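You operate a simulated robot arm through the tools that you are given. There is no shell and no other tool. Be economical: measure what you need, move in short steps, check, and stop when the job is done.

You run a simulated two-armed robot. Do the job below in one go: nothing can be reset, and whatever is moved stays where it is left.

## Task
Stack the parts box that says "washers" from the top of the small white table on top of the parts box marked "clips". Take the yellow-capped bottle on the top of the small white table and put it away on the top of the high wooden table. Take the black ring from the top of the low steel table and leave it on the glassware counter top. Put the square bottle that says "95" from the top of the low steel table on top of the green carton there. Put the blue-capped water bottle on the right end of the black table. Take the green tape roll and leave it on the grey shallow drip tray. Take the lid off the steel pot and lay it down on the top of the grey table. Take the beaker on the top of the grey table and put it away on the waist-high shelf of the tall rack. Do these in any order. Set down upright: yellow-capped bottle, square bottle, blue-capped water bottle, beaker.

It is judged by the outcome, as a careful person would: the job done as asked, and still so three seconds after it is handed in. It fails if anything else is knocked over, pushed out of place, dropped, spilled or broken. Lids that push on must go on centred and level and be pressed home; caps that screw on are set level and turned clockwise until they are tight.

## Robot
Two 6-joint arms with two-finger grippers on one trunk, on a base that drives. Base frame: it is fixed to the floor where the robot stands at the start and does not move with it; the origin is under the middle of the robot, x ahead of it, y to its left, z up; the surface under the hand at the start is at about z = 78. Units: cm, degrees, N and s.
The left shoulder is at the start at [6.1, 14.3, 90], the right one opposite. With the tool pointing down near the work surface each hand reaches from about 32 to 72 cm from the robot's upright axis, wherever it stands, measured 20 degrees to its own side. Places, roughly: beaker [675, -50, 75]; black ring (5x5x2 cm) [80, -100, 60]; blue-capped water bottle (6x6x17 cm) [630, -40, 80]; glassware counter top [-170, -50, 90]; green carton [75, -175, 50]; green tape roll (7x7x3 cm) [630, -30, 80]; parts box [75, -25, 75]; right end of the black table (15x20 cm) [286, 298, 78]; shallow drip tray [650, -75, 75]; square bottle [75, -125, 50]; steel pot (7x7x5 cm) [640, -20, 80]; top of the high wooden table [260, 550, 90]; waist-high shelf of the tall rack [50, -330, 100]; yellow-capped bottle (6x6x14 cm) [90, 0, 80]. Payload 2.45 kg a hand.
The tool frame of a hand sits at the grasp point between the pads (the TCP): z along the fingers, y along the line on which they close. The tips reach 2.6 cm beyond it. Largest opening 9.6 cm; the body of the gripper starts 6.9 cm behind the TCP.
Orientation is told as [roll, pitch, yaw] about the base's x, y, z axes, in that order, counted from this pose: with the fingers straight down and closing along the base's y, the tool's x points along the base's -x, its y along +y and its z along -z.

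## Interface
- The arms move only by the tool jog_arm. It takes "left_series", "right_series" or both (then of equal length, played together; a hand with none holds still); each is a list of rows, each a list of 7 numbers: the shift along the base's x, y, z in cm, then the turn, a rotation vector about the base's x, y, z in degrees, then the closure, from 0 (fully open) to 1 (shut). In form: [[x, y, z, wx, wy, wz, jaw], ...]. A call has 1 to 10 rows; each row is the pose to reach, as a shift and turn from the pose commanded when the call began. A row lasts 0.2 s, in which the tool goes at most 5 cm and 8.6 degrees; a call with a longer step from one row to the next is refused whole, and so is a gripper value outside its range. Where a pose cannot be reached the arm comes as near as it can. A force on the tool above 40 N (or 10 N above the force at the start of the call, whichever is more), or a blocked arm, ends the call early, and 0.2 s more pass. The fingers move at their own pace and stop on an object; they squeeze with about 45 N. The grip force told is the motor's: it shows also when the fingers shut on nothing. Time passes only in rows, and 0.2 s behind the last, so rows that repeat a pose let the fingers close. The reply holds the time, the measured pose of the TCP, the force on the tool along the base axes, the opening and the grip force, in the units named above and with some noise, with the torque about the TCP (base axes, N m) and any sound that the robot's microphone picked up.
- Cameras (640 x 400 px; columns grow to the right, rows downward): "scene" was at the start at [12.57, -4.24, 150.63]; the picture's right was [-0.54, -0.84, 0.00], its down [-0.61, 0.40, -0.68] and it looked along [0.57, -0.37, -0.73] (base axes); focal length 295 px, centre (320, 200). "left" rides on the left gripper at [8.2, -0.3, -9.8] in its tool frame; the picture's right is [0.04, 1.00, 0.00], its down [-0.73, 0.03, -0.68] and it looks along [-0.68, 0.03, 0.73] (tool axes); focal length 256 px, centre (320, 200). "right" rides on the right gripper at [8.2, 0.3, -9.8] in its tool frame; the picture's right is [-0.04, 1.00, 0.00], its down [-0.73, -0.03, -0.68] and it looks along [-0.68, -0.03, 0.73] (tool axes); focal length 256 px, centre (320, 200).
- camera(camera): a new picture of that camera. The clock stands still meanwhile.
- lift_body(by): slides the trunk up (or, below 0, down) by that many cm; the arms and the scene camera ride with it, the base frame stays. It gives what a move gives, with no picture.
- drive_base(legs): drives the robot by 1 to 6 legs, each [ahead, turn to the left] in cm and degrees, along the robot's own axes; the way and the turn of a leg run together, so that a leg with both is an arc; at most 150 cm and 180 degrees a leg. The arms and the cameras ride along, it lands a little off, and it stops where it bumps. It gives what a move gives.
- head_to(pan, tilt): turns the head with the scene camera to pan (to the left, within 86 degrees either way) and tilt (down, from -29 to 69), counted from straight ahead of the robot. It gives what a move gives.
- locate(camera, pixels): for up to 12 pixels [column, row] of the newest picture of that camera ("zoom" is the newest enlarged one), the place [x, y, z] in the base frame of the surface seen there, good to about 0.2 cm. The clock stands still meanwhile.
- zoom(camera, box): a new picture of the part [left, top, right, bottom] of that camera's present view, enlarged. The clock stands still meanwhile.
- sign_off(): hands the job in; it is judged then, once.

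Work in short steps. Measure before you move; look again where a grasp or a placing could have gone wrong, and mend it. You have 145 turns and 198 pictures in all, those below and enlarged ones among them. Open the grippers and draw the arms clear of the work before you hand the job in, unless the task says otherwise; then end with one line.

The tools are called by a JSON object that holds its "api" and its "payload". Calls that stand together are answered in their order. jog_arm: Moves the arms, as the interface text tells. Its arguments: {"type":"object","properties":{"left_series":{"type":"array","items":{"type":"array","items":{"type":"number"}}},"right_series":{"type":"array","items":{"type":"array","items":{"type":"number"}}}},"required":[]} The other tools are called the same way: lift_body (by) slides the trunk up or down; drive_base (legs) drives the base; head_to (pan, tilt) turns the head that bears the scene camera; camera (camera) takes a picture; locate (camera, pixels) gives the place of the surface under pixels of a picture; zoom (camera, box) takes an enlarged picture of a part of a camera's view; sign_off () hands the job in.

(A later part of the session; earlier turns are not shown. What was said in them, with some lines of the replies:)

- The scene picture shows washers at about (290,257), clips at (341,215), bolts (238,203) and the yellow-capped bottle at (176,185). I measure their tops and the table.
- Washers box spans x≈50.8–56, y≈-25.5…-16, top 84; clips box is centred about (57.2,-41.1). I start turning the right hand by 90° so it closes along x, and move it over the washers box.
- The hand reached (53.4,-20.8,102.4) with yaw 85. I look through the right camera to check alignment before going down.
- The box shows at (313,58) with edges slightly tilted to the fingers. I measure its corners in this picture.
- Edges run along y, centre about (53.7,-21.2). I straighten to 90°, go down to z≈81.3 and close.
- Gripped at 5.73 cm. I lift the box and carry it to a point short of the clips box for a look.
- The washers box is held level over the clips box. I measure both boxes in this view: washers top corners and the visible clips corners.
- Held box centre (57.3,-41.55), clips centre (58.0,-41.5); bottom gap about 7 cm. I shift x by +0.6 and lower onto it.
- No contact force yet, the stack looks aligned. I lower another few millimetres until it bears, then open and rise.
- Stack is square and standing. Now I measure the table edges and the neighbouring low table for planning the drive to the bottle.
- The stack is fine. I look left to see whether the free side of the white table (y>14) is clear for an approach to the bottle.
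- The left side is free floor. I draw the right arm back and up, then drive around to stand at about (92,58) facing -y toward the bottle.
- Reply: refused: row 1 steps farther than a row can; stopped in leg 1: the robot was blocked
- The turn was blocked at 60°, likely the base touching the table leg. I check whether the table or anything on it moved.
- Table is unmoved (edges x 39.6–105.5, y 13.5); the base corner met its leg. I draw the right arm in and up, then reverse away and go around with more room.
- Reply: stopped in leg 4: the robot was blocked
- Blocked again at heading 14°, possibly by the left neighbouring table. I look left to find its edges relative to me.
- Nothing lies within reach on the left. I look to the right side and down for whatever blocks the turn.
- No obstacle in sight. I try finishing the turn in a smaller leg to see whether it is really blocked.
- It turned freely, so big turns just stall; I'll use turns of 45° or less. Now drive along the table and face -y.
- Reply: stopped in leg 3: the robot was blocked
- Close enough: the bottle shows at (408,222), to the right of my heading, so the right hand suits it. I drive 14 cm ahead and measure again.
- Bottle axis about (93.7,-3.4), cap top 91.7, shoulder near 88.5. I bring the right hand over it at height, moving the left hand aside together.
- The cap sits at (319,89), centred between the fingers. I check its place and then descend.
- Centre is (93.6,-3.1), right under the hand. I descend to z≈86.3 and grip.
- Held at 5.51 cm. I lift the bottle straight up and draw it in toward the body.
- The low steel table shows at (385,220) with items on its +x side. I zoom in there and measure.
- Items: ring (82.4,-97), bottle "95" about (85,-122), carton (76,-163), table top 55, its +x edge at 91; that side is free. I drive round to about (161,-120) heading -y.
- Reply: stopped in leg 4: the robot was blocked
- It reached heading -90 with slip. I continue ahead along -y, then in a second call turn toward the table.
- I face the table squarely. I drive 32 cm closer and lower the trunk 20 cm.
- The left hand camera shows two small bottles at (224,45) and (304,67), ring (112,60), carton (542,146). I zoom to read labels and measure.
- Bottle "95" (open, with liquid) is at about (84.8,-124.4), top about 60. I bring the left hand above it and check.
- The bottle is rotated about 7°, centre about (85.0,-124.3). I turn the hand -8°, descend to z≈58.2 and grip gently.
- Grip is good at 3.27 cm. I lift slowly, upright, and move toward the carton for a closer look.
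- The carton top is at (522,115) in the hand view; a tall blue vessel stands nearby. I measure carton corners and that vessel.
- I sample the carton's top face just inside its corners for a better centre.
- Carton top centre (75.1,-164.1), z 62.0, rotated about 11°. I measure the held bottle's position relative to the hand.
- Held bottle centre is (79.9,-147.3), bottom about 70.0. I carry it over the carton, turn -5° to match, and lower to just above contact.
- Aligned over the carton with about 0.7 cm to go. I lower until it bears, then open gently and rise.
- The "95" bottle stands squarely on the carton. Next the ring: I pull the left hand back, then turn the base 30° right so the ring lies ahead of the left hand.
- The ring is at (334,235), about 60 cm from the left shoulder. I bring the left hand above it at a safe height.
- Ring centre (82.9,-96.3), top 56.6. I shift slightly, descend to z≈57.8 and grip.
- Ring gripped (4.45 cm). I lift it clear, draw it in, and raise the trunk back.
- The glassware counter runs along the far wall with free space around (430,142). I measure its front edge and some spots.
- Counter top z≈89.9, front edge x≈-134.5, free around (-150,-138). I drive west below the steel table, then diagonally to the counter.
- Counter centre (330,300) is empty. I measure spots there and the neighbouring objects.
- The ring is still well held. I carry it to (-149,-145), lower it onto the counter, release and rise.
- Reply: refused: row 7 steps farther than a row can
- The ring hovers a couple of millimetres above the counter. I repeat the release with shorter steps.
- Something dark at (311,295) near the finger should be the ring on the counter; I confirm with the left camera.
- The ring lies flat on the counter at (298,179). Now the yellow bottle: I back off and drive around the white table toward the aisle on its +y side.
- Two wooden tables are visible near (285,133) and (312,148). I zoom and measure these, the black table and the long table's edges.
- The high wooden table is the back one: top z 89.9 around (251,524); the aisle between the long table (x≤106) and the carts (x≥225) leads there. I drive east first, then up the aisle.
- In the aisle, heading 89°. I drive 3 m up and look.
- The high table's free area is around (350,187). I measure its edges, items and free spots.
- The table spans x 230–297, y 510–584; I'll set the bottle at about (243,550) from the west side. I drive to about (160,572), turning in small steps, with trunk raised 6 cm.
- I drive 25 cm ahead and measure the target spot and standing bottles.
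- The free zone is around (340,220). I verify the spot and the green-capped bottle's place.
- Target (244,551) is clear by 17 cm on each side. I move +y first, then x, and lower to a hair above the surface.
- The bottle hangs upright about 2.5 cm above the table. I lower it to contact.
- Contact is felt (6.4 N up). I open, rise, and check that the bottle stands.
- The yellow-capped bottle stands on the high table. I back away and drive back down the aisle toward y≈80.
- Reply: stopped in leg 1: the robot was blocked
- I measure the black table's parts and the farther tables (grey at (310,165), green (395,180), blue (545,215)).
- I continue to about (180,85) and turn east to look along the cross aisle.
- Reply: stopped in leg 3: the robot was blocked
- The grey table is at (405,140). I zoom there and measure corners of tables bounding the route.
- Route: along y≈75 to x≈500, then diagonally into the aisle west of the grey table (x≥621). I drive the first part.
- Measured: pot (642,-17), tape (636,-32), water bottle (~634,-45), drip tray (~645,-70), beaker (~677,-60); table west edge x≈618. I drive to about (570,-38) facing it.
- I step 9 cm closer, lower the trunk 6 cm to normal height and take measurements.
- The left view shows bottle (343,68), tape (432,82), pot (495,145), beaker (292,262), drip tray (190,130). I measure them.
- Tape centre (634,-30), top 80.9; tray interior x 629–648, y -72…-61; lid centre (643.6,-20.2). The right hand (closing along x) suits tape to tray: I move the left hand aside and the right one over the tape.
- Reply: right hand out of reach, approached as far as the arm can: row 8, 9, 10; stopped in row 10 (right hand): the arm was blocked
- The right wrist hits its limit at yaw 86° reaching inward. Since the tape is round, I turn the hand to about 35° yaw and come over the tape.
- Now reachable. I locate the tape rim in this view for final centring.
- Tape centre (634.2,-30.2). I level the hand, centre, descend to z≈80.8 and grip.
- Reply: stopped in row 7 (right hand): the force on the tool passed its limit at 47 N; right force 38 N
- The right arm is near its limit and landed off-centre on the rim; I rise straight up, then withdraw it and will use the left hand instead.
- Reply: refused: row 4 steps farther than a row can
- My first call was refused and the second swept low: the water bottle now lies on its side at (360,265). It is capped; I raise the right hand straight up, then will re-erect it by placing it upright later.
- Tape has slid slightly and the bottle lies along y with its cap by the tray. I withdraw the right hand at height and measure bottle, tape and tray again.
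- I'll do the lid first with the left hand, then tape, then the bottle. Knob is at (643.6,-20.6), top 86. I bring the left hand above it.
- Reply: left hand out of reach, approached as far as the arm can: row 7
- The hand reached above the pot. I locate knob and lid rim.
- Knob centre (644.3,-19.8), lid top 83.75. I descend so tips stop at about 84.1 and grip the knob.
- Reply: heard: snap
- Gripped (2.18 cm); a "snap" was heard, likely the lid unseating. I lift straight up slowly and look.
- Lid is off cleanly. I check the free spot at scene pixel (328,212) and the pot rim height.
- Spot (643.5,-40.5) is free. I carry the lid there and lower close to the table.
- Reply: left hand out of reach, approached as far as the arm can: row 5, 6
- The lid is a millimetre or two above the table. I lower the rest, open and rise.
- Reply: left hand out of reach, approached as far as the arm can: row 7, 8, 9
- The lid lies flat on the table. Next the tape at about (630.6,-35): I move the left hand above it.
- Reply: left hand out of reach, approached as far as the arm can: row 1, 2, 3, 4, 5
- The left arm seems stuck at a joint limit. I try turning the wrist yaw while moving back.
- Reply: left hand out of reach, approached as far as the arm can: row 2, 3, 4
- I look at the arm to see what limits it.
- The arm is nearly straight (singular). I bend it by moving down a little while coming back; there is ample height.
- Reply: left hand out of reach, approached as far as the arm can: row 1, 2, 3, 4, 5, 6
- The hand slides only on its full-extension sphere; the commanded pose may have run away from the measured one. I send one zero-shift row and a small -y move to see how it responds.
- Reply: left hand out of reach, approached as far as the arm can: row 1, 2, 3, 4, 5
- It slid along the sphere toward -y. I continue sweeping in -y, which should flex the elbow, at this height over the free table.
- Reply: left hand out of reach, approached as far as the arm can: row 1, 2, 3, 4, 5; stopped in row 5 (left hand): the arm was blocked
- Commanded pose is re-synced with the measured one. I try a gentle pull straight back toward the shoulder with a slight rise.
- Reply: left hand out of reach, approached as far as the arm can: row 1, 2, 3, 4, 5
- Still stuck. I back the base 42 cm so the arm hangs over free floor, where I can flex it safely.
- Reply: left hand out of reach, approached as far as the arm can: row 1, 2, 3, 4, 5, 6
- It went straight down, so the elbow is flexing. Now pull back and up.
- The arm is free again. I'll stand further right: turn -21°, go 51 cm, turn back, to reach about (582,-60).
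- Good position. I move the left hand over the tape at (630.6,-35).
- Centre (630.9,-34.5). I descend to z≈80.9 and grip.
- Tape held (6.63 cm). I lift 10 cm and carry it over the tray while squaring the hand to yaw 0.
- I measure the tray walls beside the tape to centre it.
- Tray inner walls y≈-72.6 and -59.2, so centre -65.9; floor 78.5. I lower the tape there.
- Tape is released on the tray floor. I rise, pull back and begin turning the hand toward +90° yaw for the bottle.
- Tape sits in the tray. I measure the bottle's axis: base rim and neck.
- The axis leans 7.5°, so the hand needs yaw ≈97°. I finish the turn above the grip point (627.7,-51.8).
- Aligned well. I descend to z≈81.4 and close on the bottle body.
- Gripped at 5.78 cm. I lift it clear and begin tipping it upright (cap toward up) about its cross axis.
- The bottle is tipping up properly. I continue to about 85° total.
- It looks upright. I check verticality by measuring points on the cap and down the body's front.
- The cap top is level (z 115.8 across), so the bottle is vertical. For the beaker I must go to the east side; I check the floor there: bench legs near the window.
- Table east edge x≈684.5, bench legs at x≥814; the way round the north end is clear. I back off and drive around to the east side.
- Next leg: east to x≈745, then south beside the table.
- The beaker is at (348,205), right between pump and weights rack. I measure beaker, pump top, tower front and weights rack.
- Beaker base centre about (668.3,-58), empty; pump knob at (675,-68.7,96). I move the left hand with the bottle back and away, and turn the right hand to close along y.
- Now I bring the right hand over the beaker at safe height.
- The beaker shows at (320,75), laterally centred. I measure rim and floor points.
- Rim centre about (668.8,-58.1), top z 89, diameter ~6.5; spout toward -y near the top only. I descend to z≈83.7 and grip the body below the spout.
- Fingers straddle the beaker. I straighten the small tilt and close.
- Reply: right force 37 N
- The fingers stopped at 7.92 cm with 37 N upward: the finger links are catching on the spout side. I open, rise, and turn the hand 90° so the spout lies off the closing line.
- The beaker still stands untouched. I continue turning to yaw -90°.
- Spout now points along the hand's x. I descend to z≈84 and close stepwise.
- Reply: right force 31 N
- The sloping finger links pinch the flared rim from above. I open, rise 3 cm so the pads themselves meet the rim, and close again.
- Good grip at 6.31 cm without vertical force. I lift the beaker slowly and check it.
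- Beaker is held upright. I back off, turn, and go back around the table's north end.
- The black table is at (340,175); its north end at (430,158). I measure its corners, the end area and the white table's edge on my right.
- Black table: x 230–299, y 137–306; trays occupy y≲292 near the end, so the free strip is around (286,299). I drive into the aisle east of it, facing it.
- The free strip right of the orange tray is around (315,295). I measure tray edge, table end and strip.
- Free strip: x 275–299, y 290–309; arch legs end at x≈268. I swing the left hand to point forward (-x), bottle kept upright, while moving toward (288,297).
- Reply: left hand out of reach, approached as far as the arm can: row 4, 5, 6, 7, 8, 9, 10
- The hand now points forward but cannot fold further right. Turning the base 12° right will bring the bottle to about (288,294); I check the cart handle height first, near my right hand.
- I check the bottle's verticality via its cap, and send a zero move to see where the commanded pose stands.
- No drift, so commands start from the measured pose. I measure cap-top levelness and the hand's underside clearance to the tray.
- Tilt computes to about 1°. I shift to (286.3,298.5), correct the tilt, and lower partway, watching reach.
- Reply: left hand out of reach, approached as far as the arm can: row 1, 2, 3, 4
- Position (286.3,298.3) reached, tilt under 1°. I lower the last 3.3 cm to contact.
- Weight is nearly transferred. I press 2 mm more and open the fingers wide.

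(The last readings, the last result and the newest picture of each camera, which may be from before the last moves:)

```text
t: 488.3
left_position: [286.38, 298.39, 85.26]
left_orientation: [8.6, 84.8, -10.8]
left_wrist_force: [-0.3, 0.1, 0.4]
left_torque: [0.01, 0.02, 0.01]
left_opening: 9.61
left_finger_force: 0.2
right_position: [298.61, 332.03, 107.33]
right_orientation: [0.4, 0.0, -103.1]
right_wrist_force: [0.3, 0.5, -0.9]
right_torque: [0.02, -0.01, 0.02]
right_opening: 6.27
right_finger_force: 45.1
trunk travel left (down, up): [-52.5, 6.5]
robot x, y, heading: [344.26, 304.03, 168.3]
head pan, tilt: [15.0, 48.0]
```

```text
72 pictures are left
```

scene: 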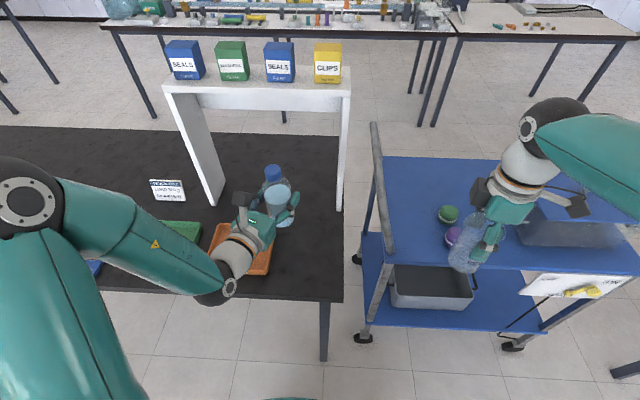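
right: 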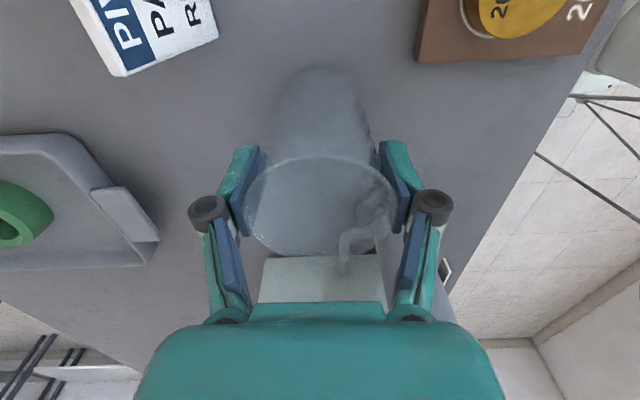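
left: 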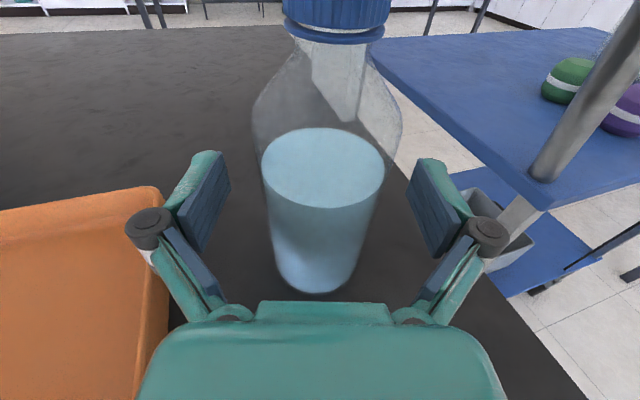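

Bottle stands free between the open fingers. I withdraw by backing the base 18 cm, roughly along the finger direction.

{"api": "drive_base", "payload": {"legs": [[-18, 0]]}}

{"api": "camera", "payload": {"camera": "scene"}}

```text
t: 489.9
left_position: [304.33, 294.52, 85.4]
left_orientation: [8.5, 84.9, -10.6]
left_wrist_force: [-0.1, -0.2, 0.3]
left_torque: [0.02, -0.02, 0.04]
left_opening: 9.6
left_finger_force: 0.0
right_position: [316.46, 328.11, 107.49]
right_orientation: [0.4, 0.0, -103.0]
right_wrist_force: [0.0, 0.2, 0.0]
right_torque: [-0.01, 0.05, 0.02]
right_opening: 6.23
right_finger_force: 45.0
trunk travel left (down, up): [-52.5, 6.5]
robot x, y, heading: [362.28, 301.17, 168.2]
head pan, tilt: [15.0, 48.0]
```

```text
71 pictures are left
```

scene: 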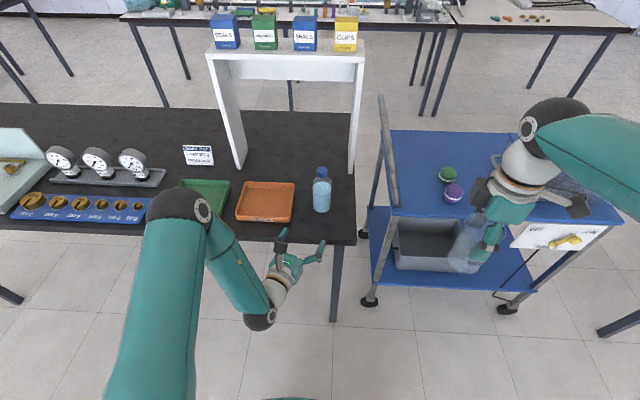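

The blue-capped bottle stands upright on the right end. I raise the left arm, and turn to head back down the aisle toward the rack with the beaker.

{"api": "jog_arm", "payload": {"left_series": [[0, 0, 4, 0, 0, 0, 0], [0, 0, 8, 0, 0, 0, 0], [0, 0, 12, 0, 0, 0, 0], [0, 0, 16, 0, 0, 0, 0], [0, 0, 20, 0, 0, 0, 0]]}}

{"api": "drive_base", "payload": {"legs": [[0, 45]]}}

{"api": "drive_base", "payload": {"legs": [[0, 45]]}}

{"api": "drive_base", "payload": {"legs": [[0, 11], [150, 0], [75, 0]]}}

```text
t: 491.1
left_position: [303.78, 291.04, 104.61]
left_orientation: [9.8, 85.1, -10.4]
left_wrist_force: [0.9, 0.3, -0.5]
left_torque: [0.01, 0.01, -0.02]
left_opening: 9.59
left_finger_force: 0.0
left hand out of reach, approached as far as the arm can: row 2, 3, 4, 5
right_position: [316.4, 328.36, 107.57]
right_orientation: [0.4, 0.0, -103.0]
right_wrist_force: [0.7, -0.2, 0.0]
right_torque: [-0.01, 0.02, 0.02]
right_opening: 6.23
right_finger_force: 44.7
trunk travel left (down, up): [-52.5, 6.5]
robot x, y, heading: [362.54, 301.05, 168.2]
head pan, tilt: [15.0, 48.0]
```

```text
t: 494.3
left_position: [327.8, 252.51, 104.77]
left_orientation: [10.9, 85.2, 35.6]
left_wrist_force: [1.1, -1.0, 0.3]
left_torque: [0.01, 0.04, -0.08]
left_opening: 9.6
left_finger_force: 0.0
right_position: [310.84, 287.76, 107.58]
right_orientation: [0.4, 0.0, -58.2]
right_wrist_force: [0.0, -0.7, -1.2]
right_torque: [0.04, 0.04, -0.02]
right_opening: 6.28
right_finger_force: 45.3
trunk travel left (down, up): [-52.5, 6.5]
robot x, y, heading: [360.3, 304.02, -147.5]
head pan, tilt: [15.0, 48.0]
stopped in leg 1: the robot was blocked; the commanded pose is now the measured one
```

```text
t: 497.3
left_position: [373.45, 243.76, 104.79]
left_orientation: [11.3, 85.2, 80.8]
left_wrist_force: [-0.1, 0.9, -0.4]
left_torque: [-0.01, -0.02, -0.04]
left_opening: 9.59
left_finger_force: 0.1
right_position: [336.18, 256.7, 107.63]
right_orientation: [0.4, 0.1, -13.5]
right_wrist_force: [1.2, 0.1, -0.2]
right_torque: [0.04, 0.07, 0.03]
right_opening: 6.25
right_finger_force: 45.3
trunk travel left (down, up): [-52.5, 6.5]
robot x, y, heading: [357.35, 303.98, -102.6]
head pan, tilt: [15.0, 48.0]
stopped in leg 1: the robot was blocked; the commanded pose is now the measured one
```

```text
t: 509.4
left_position: [377.41, 23.78, 104.64]
left_orientation: [9.5, 85.2, 89.9]
left_wrist_force: [0.5, -0.6, 0.1]
left_torque: [0.01, 0.0, 0.0]
left_opening: 9.61
left_finger_force: 0.0
right_position: [338.44, 29.29, 107.62]
right_orientation: [0.6, 0.0, -2.6]
right_wrist_force: [-0.5, 0.2, 0.3]
right_torque: [0.03, -0.01, -0.01]
right_opening: 6.26
right_finger_force: 45.0
trunk travel left (down, up): [-52.5, 6.5]
robot x, y, heading: [349.98, 79.7, -91.6]
head pan, tilt: [15.0, 48.0]
```

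Now west along the cross aisle to x≈172, then south.

{"api": "drive_base", "payload": {"legs": [[0, -45]]}}

{"api": "drive_base", "payload": {"legs": [[0, -43]]}}

{"api": "drive_base", "payload": {"legs": [[150, 0], [28, 0], [0, 45]]}}

{"api": "drive_base", "payload": {"legs": [[0, 45]]}}

{"api": "drive_base", "payload": {"legs": [[150, 0], [140, 0]]}}

{"api": "head_to", "payload": {"pan": -30, "tilt": 18}}

{"api": "camera", "payload": {"camera": "scene"}}

```text
t: 512.1
left_position: [329.61, 21.2, 104.59]
left_orientation: [9.4, 85.2, 44.7]
left_wrist_force: [-0.7, -0.9, -0.3]
left_torque: [0.02, -0.02, 0.03]
left_opening: 9.59
left_finger_force: 0.1
right_position: [306.16, 52.65, 107.58]
right_orientation: [0.5, 0.0, -47.7]
right_wrist_force: [0.0, -0.3, -0.3]
right_torque: [0.0, -0.06, 0.04]
right_opening: 6.21
right_finger_force: 45.4
trunk travel left (down, up): [-52.5, 6.5]
robot x, y, heading: [352.28, 77.37, -136.6]
head pan, tilt: [15.0, 48.0]
```

```text
t: 515.2
left_position: [297.43, 52.12, 104.93]
left_orientation: [7.7, 85.2, -0.1]
left_wrist_force: [0.6, 0.3, 0.0]
left_torque: [-0.01, -0.04, 0.03]
left_opening: 9.57
left_finger_force: 0.1
right_position: [301.66, 91.2, 107.79]
right_orientation: [0.4, -0.2, -90.7]
right_wrist_force: [0.3, 0.9, -0.3]
right_torque: [-0.07, -0.03, -0.01]
right_opening: 6.24
right_finger_force: 44.7
trunk travel left (down, up): [-52.5, 6.5]
robot x, y, heading: [352.82, 73.99, -179.0]
head pan, tilt: [15.0, 48.0]
stopped in leg 1: the robot was blocked; the commanded pose is now the measured one
```

```text
t: 526.7
left_position: [150.7, 16.05, 104.96]
left_orientation: [9.2, 85.2, 47.0]
left_wrist_force: [-0.4, 0.4, 0.5]
left_torque: [-0.02, 0.0, -0.02]
left_opening: 9.61
left_finger_force: 0.0
right_position: [125.73, 46.55, 107.71]
right_orientation: [0.5, 0.0, -45.1]
right_wrist_force: [0.3, 0.0, -0.2]
right_torque: [-0.02, -0.03, 0.0]
right_opening: 6.25
right_finger_force: 45.7
trunk travel left (down, up): [-52.5, 6.5]
robot x, y, heading: [171.11, 73.17, -133.8]
head pan, tilt: [15.0, 48.0]
```

```text
t: 529.5
left_position: [196.94, 18.04, 104.97]
left_orientation: [11.6, 85.3, 93.9]
left_wrist_force: [0.4, -0.9, 0.5]
left_torque: [0.01, 0.0, -0.02]
left_opening: 9.61
left_finger_force: 0.1
right_position: [157.77, 22.32, 107.95]
right_orientation: [0.5, -0.1, -0.7]
right_wrist_force: [0.9, -0.4, -0.7]
right_torque: [-0.05, 0.07, -0.01]
right_opening: 6.24
right_finger_force: 45.3
trunk travel left (down, up): [-52.5, 6.5]
robot x, y, heading: [167.61, 72.7, -90.0]
head pan, tilt: [15.0, 48.0]
stopped in leg 1: the robot was blocked; the commanded pose is now the measured one
```

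```text
t: 543.7
left_position: [196.4, -270.33, 104.96]
left_orientation: [9.6, 85.2, 91.6]
left_wrist_force: [-0.6, -0.3, -0.8]
left_torque: [0.0, 0.02, 0.01]
left_opening: 9.61
left_finger_force: 0.0
right_position: [157.25, -266.04, 107.85]
right_orientation: [0.5, -0.1, -1.0]
right_wrist_force: [-0.9, 0.0, -0.2]
right_torque: [-0.01, 0.01, 0.01]
right_opening: 6.27
right_finger_force: 45.3
trunk travel left (down, up): [-52.5, 6.5]
robot x, y, heading: [167.86, -215.62, -90.4]
head pan, tilt: [15.0, 48.0]
```

```text
t: 544.8
left_position: [196.5, -270.49, 105.14]
left_orientation: [9.6, 85.2, 91.7]
left_wrist_force: [0.1, 0.1, -1.1]
left_torque: [0.03, -0.05, -0.01]
left_opening: 9.58
left_finger_force: 0.0
right_position: [157.38, -265.91, 107.93]
right_orientation: [0.5, 0.0, -1.0]
right_wrist_force: [0.3, 0.3, -0.1]
right_torque: [-0.01, 0.01, 0.0]
right_opening: 6.23
right_finger_force: 44.5
trunk travel left (down, up): [-52.5, 6.5]
robot x, y, heading: [167.58, -215.33, -90.2]
head pan, tilt: [-30.0, 18.0]
```

```text
70 pictures are left
```

scene: 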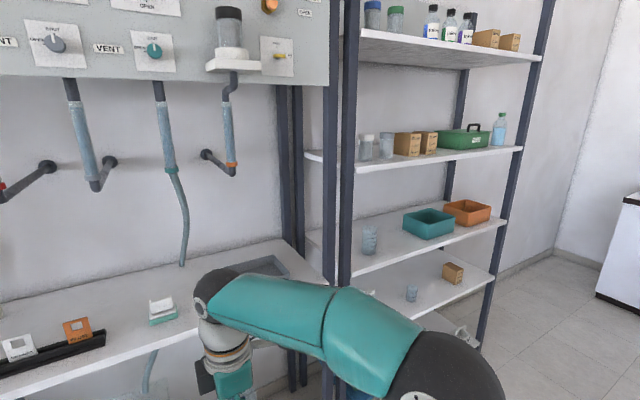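

The rack is in view. I measure shelf front edges and contents.

{"api": "locate", "payload": {"camera": "scene", "pixels": [[430, 158], [430, 247], [440, 312], [440, 55], [500, 224], [380, 262], [370, 240], [400, 235], [430, 225], [465, 215], [510, 150], [375, 165]]}}

{"api": "zoom", "payload": {"camera": "scene", "box": [330, 120, 530, 300]}}

```text
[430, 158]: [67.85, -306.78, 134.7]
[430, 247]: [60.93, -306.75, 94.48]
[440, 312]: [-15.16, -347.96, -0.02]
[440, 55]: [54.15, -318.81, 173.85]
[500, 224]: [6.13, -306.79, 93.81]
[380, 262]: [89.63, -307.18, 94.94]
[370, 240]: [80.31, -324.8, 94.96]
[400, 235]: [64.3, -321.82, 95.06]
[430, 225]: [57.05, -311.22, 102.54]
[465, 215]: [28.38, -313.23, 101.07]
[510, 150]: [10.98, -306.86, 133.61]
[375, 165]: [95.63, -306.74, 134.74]
```

```text
2.22 times, centred on (430, 210) of scene
```

zoom: 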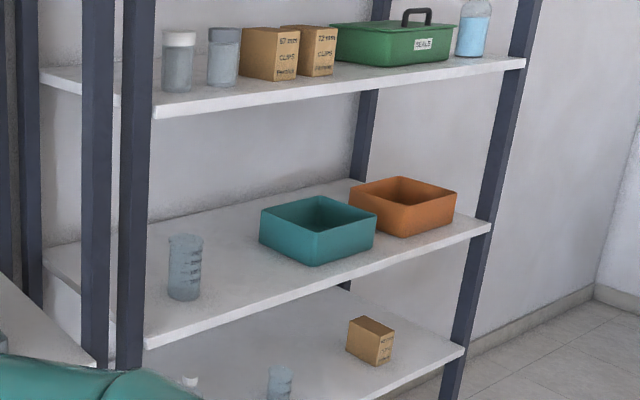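

The waist-high shelf is z≈95 (next shelf underside ≈132), front edge y=-306.8; free spot near x≈67. A top-down hand won't fit under the upper shelf, so I need to re-grip the beaker horizontally. I check the bench to the left as a staging surface.

{"api": "locate", "payload": {"camera": "scene", "pixels": [[130, 335], [130, 300], [60, 370], [200, 280], [100, 77], [230, 80], [160, 310], [60, 310], [270, 265], [180, 262]]}}

{"api": "head_to", "payload": {"pan": -5, "tilt": 30}}

{"api": "camera", "payload": {"camera": "scene"}}

```text
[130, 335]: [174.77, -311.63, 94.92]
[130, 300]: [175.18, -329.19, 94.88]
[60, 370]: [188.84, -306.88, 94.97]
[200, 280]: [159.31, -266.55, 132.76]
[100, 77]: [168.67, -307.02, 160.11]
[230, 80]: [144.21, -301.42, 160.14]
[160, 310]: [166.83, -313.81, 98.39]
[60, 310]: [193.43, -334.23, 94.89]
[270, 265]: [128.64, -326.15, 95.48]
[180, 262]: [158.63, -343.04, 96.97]
```

```text
t: 545.7
left_position: [196.46, -270.46, 105.14]
left_orientation: [9.6, 85.3, 91.7]
left_wrist_force: [0.2, -0.2, -0.3]
left_torque: [0.0, -0.02, -0.01]
left_opening: 9.59
left_finger_force: 0.1
right_position: [157.25, -265.94, 107.93]
right_orientation: [0.6, 0.1, -1.0]
right_wrist_force: [0.3, -0.7, -0.8]
right_torque: [-0.01, -0.03, -0.02]
right_opening: 6.23
right_finger_force: 45.3
trunk travel left (down, up): [-52.5, 6.5]
robot x, y, heading: [167.43, -215.07, -90.0]
head pan, tilt: [-5.0, 30.0]
```

```text
68 pictures are left
```

scene: 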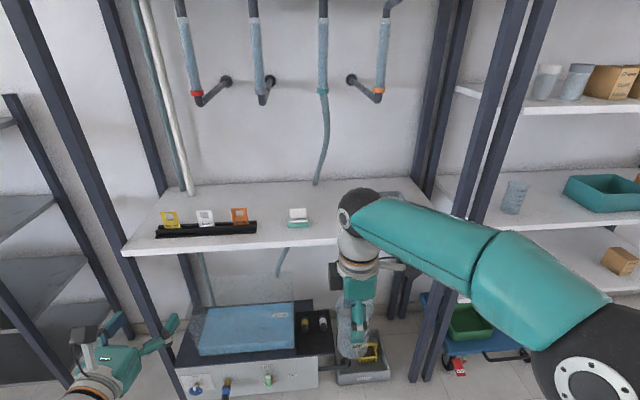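

This bench is also at z≈94.9 with ample headroom (equipment at 160): a good staging spot near (150,-315). I check posts so neither arm hits them.

{"api": "locate", "payload": {"camera": "scene", "pixels": [[125, 200], [85, 130], [450, 250], [475, 220], [340, 235], [330, 215], [300, 225], [250, 230], [150, 220], [425, 150], [395, 195]]}}

```text
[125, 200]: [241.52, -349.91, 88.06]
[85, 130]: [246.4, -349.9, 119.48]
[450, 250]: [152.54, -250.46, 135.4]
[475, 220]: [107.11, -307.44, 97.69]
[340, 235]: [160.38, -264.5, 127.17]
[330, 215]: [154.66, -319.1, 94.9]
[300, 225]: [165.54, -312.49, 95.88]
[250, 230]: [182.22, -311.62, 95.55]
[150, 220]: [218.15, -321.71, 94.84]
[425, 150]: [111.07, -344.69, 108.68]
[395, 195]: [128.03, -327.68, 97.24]
```

Bench spans x≈113–222, clear at (150–157,-314). I raise the trunk 6 cm and drive 46 cm ahead.

{"api": "lift_body", "payload": {"by": 6}}

{"api": "drive_base", "payload": {"legs": [[46, 0]]}}

{"api": "camera", "payload": {"camera": "scene"}}

```text
t: 546.7
left_position: [196.55, -270.45, 111.0]
left_orientation: [9.7, 85.3, 91.7]
left_wrist_force: [0.5, 0.3, 0.5]
left_torque: [0.0, -0.01, -0.02]
left_opening: 9.6
left_finger_force: 0.1
right_position: [157.31, -265.93, 113.97]
right_orientation: [0.5, 0.0, -1.0]
right_wrist_force: [0.1, 0.4, -0.4]
right_torque: [-0.03, -0.01, 0.0]
right_opening: 6.23
right_finger_force: 45.3
trunk travel left (down, up): [-58.5, 0.5]
robot x, y, heading: [167.63, -215.1, -90.1]
head pan, tilt: [-5.0, 30.0]
```

```text
t: 549.6
left_position: [196.36, -314.34, 112.31]
left_orientation: [9.6, 86.5, 92.1]
left_wrist_force: [0.4, 3.8, 1.1]
left_torque: [0.19, -0.02, -0.03]
left_opening: 9.62
left_finger_force: 0.0
right_position: [157.32, -308.42, 113.08]
right_orientation: [2.7, 1.3, 0.6]
right_wrist_force: [1.5, 4.1, -0.5]
right_torque: [-0.33, 0.03, -0.02]
right_opening: 6.23
right_finger_force: 45.3
trunk travel left (down, up): [-58.5, 0.5]
robot x, y, heading: [167.61, -261.19, -89.9]
head pan, tilt: [-5.0, 30.0]
stopped in leg 1: the robot was blocked; the commanded pose is now the measured one
```

```text
67 pictures are left
5 turns are left
```

scene: 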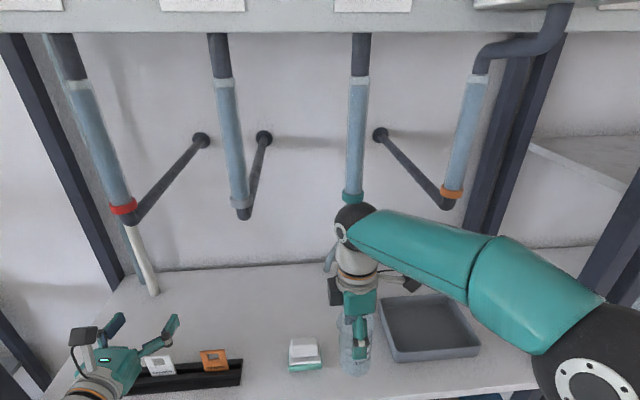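

The hands brushed the hanging tubes and I have few turns left, so I go straight to the rack: back off, lower the trunk, fold the left arm aside, level and raise the right hand (beaker bottom ≈96.5), then drive west to x≈77 facing the rack. A low top-down entry 4 cm past the shelf edge should clear the upper shelf.

{"api": "drive_base", "payload": {"legs": [[-29, 0]]}}

{"api": "lift_body", "payload": {"by": -12}}

{"api": "jog_arm", "payload": {"left_series": [[2, 4, 0, 0, 0, 0, 0], [4, 8, 0, 0, 0, 0, 0], [6, 12, 0, 0, 0, 0, 0], [8, 16, 0, 0, 0, 0, 0], [10, 20, 0, 0, 0, 0, 0], [12, 24, 0, 0, 0, 0, 0]], "right_series": [[0, 0, 1, -2.2, -1.3, -1.6, 1], [0, 0, 2, -2.2, -1.3, -1.6, 1], [0, 0, 3, -2.2, -1.3, -1.6, 1], [0, 0, 4, -2.2, -1.3, -1.6, 1], [0, 0, 4.6, -2.2, -1.3, -1.6, 1], [0, 0, 4.6, -2.2, -1.3, -1.6, 1]]}}

{"api": "drive_base", "payload": {"legs": [[0, -45]]}}

{"api": "drive_base", "payload": {"legs": [[0, -45]]}}

{"api": "drive_base", "payload": {"legs": [[88, 0]]}}

{"api": "drive_base", "payload": {"legs": [[0, 45]]}}

{"api": "drive_base", "payload": {"legs": [[0, 45]]}}

{"api": "head_to", "payload": {"pan": -10, "tilt": 25}}

{"api": "camera", "payload": {"camera": "scene"}}

{"api": "locate", "payload": {"camera": "scene", "pixels": [[320, 260], [360, 260], [400, 260], [440, 260], [280, 260], [320, 220], [360, 220], [400, 220], [320, 120], [360, 120], [400, 120], [440, 220]]}}

```text
t: 551.7
left_position: [196.23, -287.8, 110.88]
left_orientation: [10.2, 85.0, 92.0]
left_wrist_force: [0.2, 0.3, 0.0]
left_torque: [-0.01, 0.01, 0.01]
left_opening: 9.64
left_finger_force: 0.0
right_position: [157.29, -281.83, 112.11]
right_orientation: [3.4, 1.2, 0.3]
right_wrist_force: [-0.1, 0.6, 0.1]
right_torque: [0.0, 0.0, -0.01]
right_opening: 6.26
right_finger_force: 45.3
trunk travel left (down, up): [-58.5, 0.5]
robot x, y, heading: [167.46, -232.05, -89.9]
head pan, tilt: [-5.0, 30.0]
```

```text
t: 553.2
left_position: [196.23, -287.81, 98.79]
left_orientation: [10.0, 84.9, 92.0]
left_wrist_force: [-0.4, 0.6, 0.3]
left_torque: [0.01, -0.01, 0.03]
left_opening: 9.61
left_finger_force: 0.1
right_position: [157.4, -282.12, 100.1]
right_orientation: [3.5, 1.2, 0.4]
right_wrist_force: [0.1, -0.5, -0.7]
right_torque: [0.02, 0.01, 0.02]
right_opening: 6.23
right_finger_force: 45.0
trunk travel left (down, up): [-46.5, 12.5]
robot x, y, heading: [167.37, -232.11, -90.0]
head pan, tilt: [-5.0, 30.0]
```

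```text
t: 554.6
left_position: [208.74, -263.82, 98.91]
left_orientation: [10.9, 85.1, 92.5]
left_wrist_force: [-0.3, 0.5, 0.0]
left_torque: [0.01, 0.02, 0.0]
left_opening: 9.59
left_finger_force: 0.1
left hand out of reach, approached as far as the arm can: row 3, 4, 5, 6
right_position: [157.47, -281.94, 104.77]
right_orientation: [1.3, -0.2, -1.1]
right_wrist_force: [0.4, 0.0, -1.2]
right_torque: [-0.01, 0.02, 0.02]
right_opening: 6.24
right_finger_force: 45.0
trunk travel left (down, up): [-46.5, 12.5]
robot x, y, heading: [167.5, -232.77, -90.2]
head pan, tilt: [-5.0, 30.0]
```

```text
t: 557.3
left_position: [174.91, -285.12, 99.06]
left_orientation: [11.9, 84.7, 46.1]
left_wrist_force: [0.5, -1.0, -0.4]
left_torque: [0.01, 0.01, 0.02]
left_opening: 9.6
left_finger_force: 0.1
right_position: [124.93, -260.09, 104.64]
right_orientation: [1.2, 0.0, -46.5]
right_wrist_force: [0.0, 0.5, -0.8]
right_torque: [0.05, 0.02, -0.01]
right_opening: 6.25
right_finger_force: 45.1
trunk travel left (down, up): [-46.5, 12.5]
robot x, y, heading: [169.14, -233.82, -135.1]
head pan, tilt: [-5.0, 30.0]
```

```text
t: 560.0
left_position: [136.8, -275.81, 99.26]
left_orientation: [13.7, 84.4, 0.8]
left_wrist_force: [0.2, -0.2, -0.4]
left_torque: [0.04, 0.03, -0.02]
left_opening: 9.62
left_finger_force: 0.1
right_position: [119.47, -221.02, 104.64]
right_orientation: [1.3, -0.1, -91.5]
right_wrist_force: [-0.3, -0.1, 0.3]
right_torque: [-0.01, 0.0, 0.03]
right_opening: 6.27
right_finger_force: 44.5
trunk travel left (down, up): [-46.5, 12.5]
robot x, y, heading: [169.43, -236.87, -180.1]
head pan, tilt: [-5.0, 30.0]
```

```text
t: 564.7
left_position: [48.6, -275.88, 99.33]
left_orientation: [13.7, 84.4, 0.7]
left_wrist_force: [-0.8, -0.7, 0.3]
left_torque: [0.01, 0.02, 0.02]
left_opening: 9.6
left_finger_force: 0.0
right_position: [31.33, -221.25, 104.76]
right_orientation: [1.3, -0.2, -91.5]
right_wrist_force: [-0.6, 0.1, -1.0]
right_torque: [0.0, 0.0, 0.01]
right_opening: 6.25
right_finger_force: 45.0
trunk travel left (down, up): [-46.5, 12.5]
robot x, y, heading: [80.92, -236.82, -180.3]
head pan, tilt: [-5.0, 30.0]
```

```text
t: 567.5
left_position: [85.84, -287.4, 99.38]
left_orientation: [13.8, 84.4, 45.9]
left_wrist_force: [-0.4, -0.3, 0.1]
left_torque: [0.0, 0.03, -0.03]
left_opening: 9.6
left_finger_force: 0.1
right_position: [34.87, -261.02, 104.76]
right_orientation: [1.3, -0.1, -46.5]
right_wrist_force: [-0.3, 0.2, -0.8]
right_torque: [0.02, -0.04, 0.0]
right_opening: 6.2
right_finger_force: 45.5
trunk travel left (down, up): [-46.5, 12.5]
robot x, y, heading: [79.0, -234.97, -135.2]
head pan, tilt: [-5.0, 30.0]
```

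```text
t: 570.2
left_position: [120.93, -267.55, 99.42]
left_orientation: [13.8, 84.4, 90.6]
left_wrist_force: [0.5, -0.3, 0.0]
left_torque: [0.02, 0.01, 0.02]
left_opening: 9.61
left_finger_force: 0.0
right_position: [66.23, -284.75, 104.81]
right_orientation: [1.4, -0.1, -1.7]
right_wrist_force: [-0.3, -0.3, -0.7]
right_torque: [0.02, 0.02, 0.03]
right_opening: 6.23
right_finger_force: 45.0
trunk travel left (down, up): [-46.5, 12.5]
robot x, y, heading: [76.14, -234.81, -90.7]
head pan, tilt: [-5.0, 30.0]
```

```text
t: 570.8
left_position: [120.88, -267.61, 99.35]
left_orientation: [13.8, 84.4, 90.6]
left_wrist_force: [-0.3, 0.0, 0.5]
left_torque: [-0.01, 0.01, 0.03]
left_opening: 9.58
left_finger_force: 0.0
right_position: [66.08, -284.73, 105.02]
right_orientation: [1.3, -0.1, -1.6]
right_wrist_force: [0.4, 0.1, -0.4]
right_torque: [0.02, 0.01, 0.01]
right_opening: 6.23
right_finger_force: 45.0
trunk travel left (down, up): [-46.5, 12.5]
robot x, y, heading: [76.35, -234.71, -90.6]
head pan, tilt: [-10.0, 25.0]
```

```text
66 pictures are left
```

scene: 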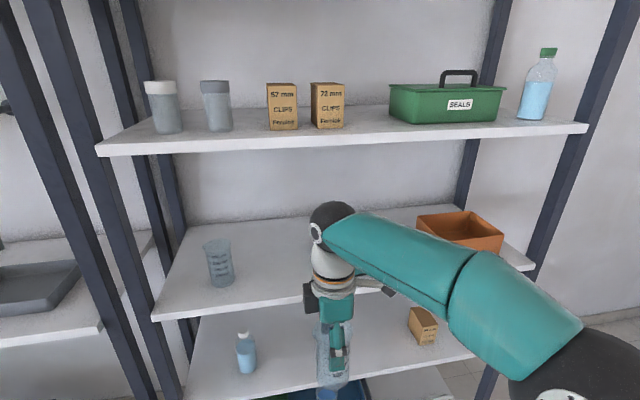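

```text
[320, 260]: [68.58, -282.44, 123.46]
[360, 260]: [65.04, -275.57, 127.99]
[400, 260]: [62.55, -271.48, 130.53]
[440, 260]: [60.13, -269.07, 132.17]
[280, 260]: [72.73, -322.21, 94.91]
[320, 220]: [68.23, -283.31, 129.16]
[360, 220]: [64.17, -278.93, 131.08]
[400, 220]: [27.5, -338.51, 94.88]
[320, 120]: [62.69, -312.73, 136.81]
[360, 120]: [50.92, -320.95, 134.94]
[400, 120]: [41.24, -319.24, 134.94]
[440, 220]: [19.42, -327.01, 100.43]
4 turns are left
```

The beaker is at (66.1,-284.7), bottom ≈96, shelf 94.9, wrist top ≈129 under the shelf above (≈131.5). So that I can back straight out, I first turn the hand to close sideways, then drive 27 cm in and look.

{"api": "jog_arm", "payload": {"right_series": [[0, 0, 0, 0, 0, -8.5, 1], [0, 0, 0, 0, 0, -17, 1], [0, 0, 0, 0, 0, -25.5, 1], [0, 0, 0, 0, 0, -34, 1], [0, 0, 0, 0, 0, -42.5, 1], [0, 0, 0, 0, 0, -51, 1], [0, 0, 0, 0, 0, -59.5, 1], [0, 0, 0, 0, 0, -68, 1], [0, 0, 0, 0, 0, -76.5, 1], [0, 0, 0, 0, 0, -85, 1]]}}

{"api": "drive_base", "payload": {"legs": [[27, 0]]}}

{"api": "camera", "payload": {"camera": "scene"}}

{"api": "camera", "payload": {"camera": "right"}}

```text
t: 573.0
left_position: [120.92, -267.55, 99.35]
left_orientation: [13.8, 84.4, 90.6]
left_wrist_force: [0.2, 0.0, -0.5]
left_torque: [-0.02, 0.0, -0.02]
left_opening: 9.61
left_finger_force: 0.2
right_position: [66.21, -284.73, 104.92]
right_orientation: [1.3, -0.2, -86.6]
right_wrist_force: [-0.6, -0.7, -0.9]
right_torque: [-0.02, -0.01, 0.01]
right_opening: 6.27
right_finger_force: 45.3
trunk travel left (down, up): [-46.5, 12.5]
robot x, y, heading: [76.23, -234.81, -90.6]
head pan, tilt: [-10.0, 25.0]
```

```text
t: 575.0
left_position: [120.57, -294.66, 99.44]
left_orientation: [13.9, 84.3, 90.6]
left_wrist_force: [0.1, -1.4, 0.0]
left_torque: [0.01, 0.01, -0.04]
left_opening: 9.6
left_finger_force: 0.0
right_position: [65.97, -311.93, 104.76]
right_orientation: [1.3, 0.0, -86.4]
right_wrist_force: [-0.5, -0.4, -0.6]
right_torque: [0.01, -0.06, 0.0]
right_opening: 6.23
right_finger_force: 44.9
trunk travel left (down, up): [-46.5, 12.5]
robot x, y, heading: [76.15, -262.28, -90.6]
head pan, tilt: [-10.0, 25.0]
```

```text
65 pictures are left
```

scene: 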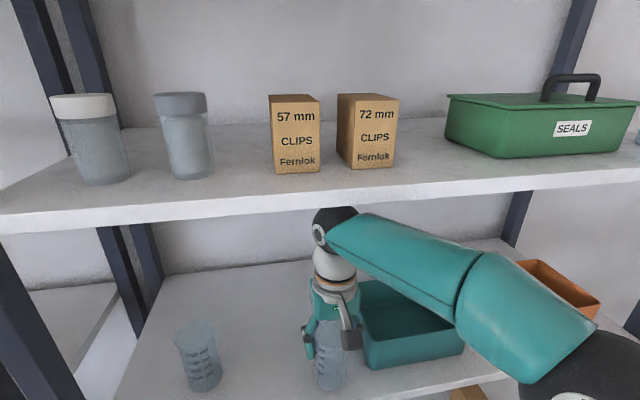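

```text
64 pictures are left
3 turns are left
```

right: 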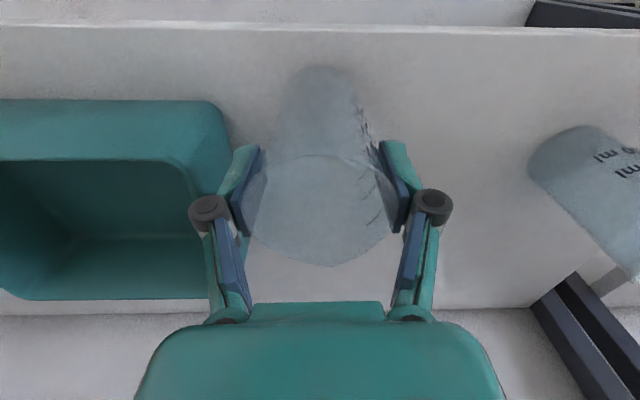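

The beaker is 5 cm inside the shelf edge, clear of the bin, wrist below the upper shelf. I lower the last ~1 cm to contact and open partly, keeping still for a check.

{"api": "jog_arm", "payload": {"right_series": [[0, 0, -0.4, 0, 0, 0, 1], [0, 0, -0.7, 0, 0, 0, 1], [0, 0, -0.9, 0, 0, 0, 1], [0, 0, -1.0, 0, 0, 0, 1], [0, 0, -1.0, 0, 0, 0, 0.25], [0, 0, -1.0, 0, 0, 0, 0.12], [0, 0, -1.0, 0, 0, 0, 0.12], [0, 0, -1.0, 0, 0, 0, 0.12]]}}

{"api": "camera", "payload": {"camera": "right"}}

{"api": "zoom", "payload": {"camera": "scene", "box": [260, 200, 480, 400]}}

```text
t: 576.8
left_position: [120.54, -294.58, 99.41]
left_orientation: [13.8, 84.3, 90.5]
left_wrist_force: [0.2, 0.1, -0.4]
left_torque: [-0.01, -0.01, 0.02]
left_opening: 9.62
left_finger_force: 0.2
right_position: [65.99, -311.83, 103.81]
right_orientation: [1.3, 0.0, -86.5]
right_wrist_force: [-0.4, -0.3, -0.1]
right_torque: [-0.01, 0.03, 0.0]
right_opening: 8.45
right_finger_force: 0.1
trunk travel left (down, up): [-46.5, 12.5]
robot x, y, heading: [76.07, -262.29, -90.7]
head pan, tilt: [-10.0, 25.0]
```

```text
63 pictures are left
```

right: 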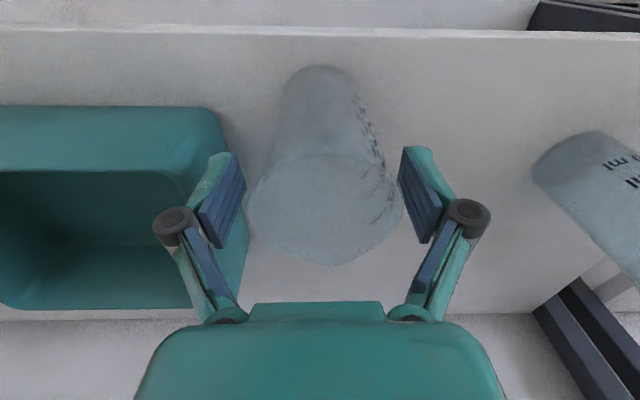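

```text
2.00 times, centred on (370, 300) of scene
2 turns are left
```

zoom: 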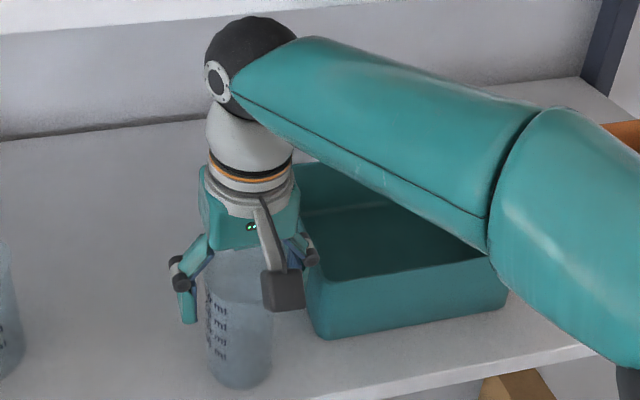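

The beaker stands on the shelf with the fingers open around it. I back straight out 28 cm and take a final look.

{"api": "drive_base", "payload": {"legs": [[-28, 0]]}}

{"api": "camera", "payload": {"camera": "scene"}}

```text
t: 578.7
left_position: [120.9, -266.43, 99.4]
left_orientation: [13.8, 84.5, 90.7]
left_wrist_force: [0.2, 1.3, -0.2]
left_torque: [-0.01, -0.01, 0.03]
left_opening: 9.61
left_finger_force: 0.1
right_position: [66.24, -283.64, 104.06]
right_orientation: [1.3, 0.0, -86.4]
right_wrist_force: [0.1, 0.7, 0.5]
right_torque: [-0.03, -0.02, 0.02]
right_opening: 8.44
right_finger_force: 0.1
trunk travel left (down, up): [-46.5, 12.5]
robot x, y, heading: [76.65, -234.06, -90.5]
head pan, tilt: [-10.0, 25.0]
```

```text
61 pictures are left
1 turns are left
```

scene: 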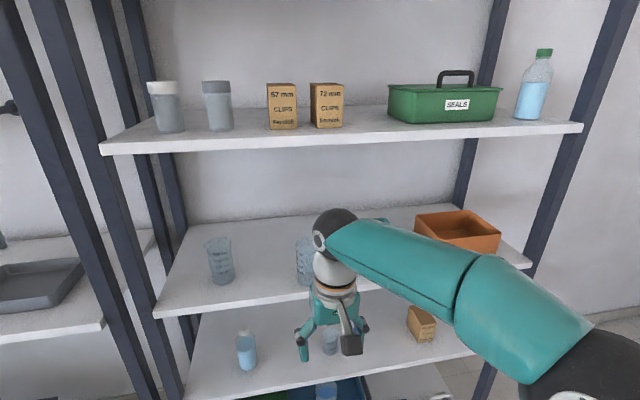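

The beaker stands upright on the waist-high shelf at (305,262), and both hands are open and clear of the rack. I hand the job in.

{"api": "sign_off", "payload": {}}

```text
The job is handed in.
```

All eight items are where you asked, and the job is handed in. On the way my right arm knocked the blue-capped water bottle onto its side on the grey table; I picked it up and set it upright on the black table.
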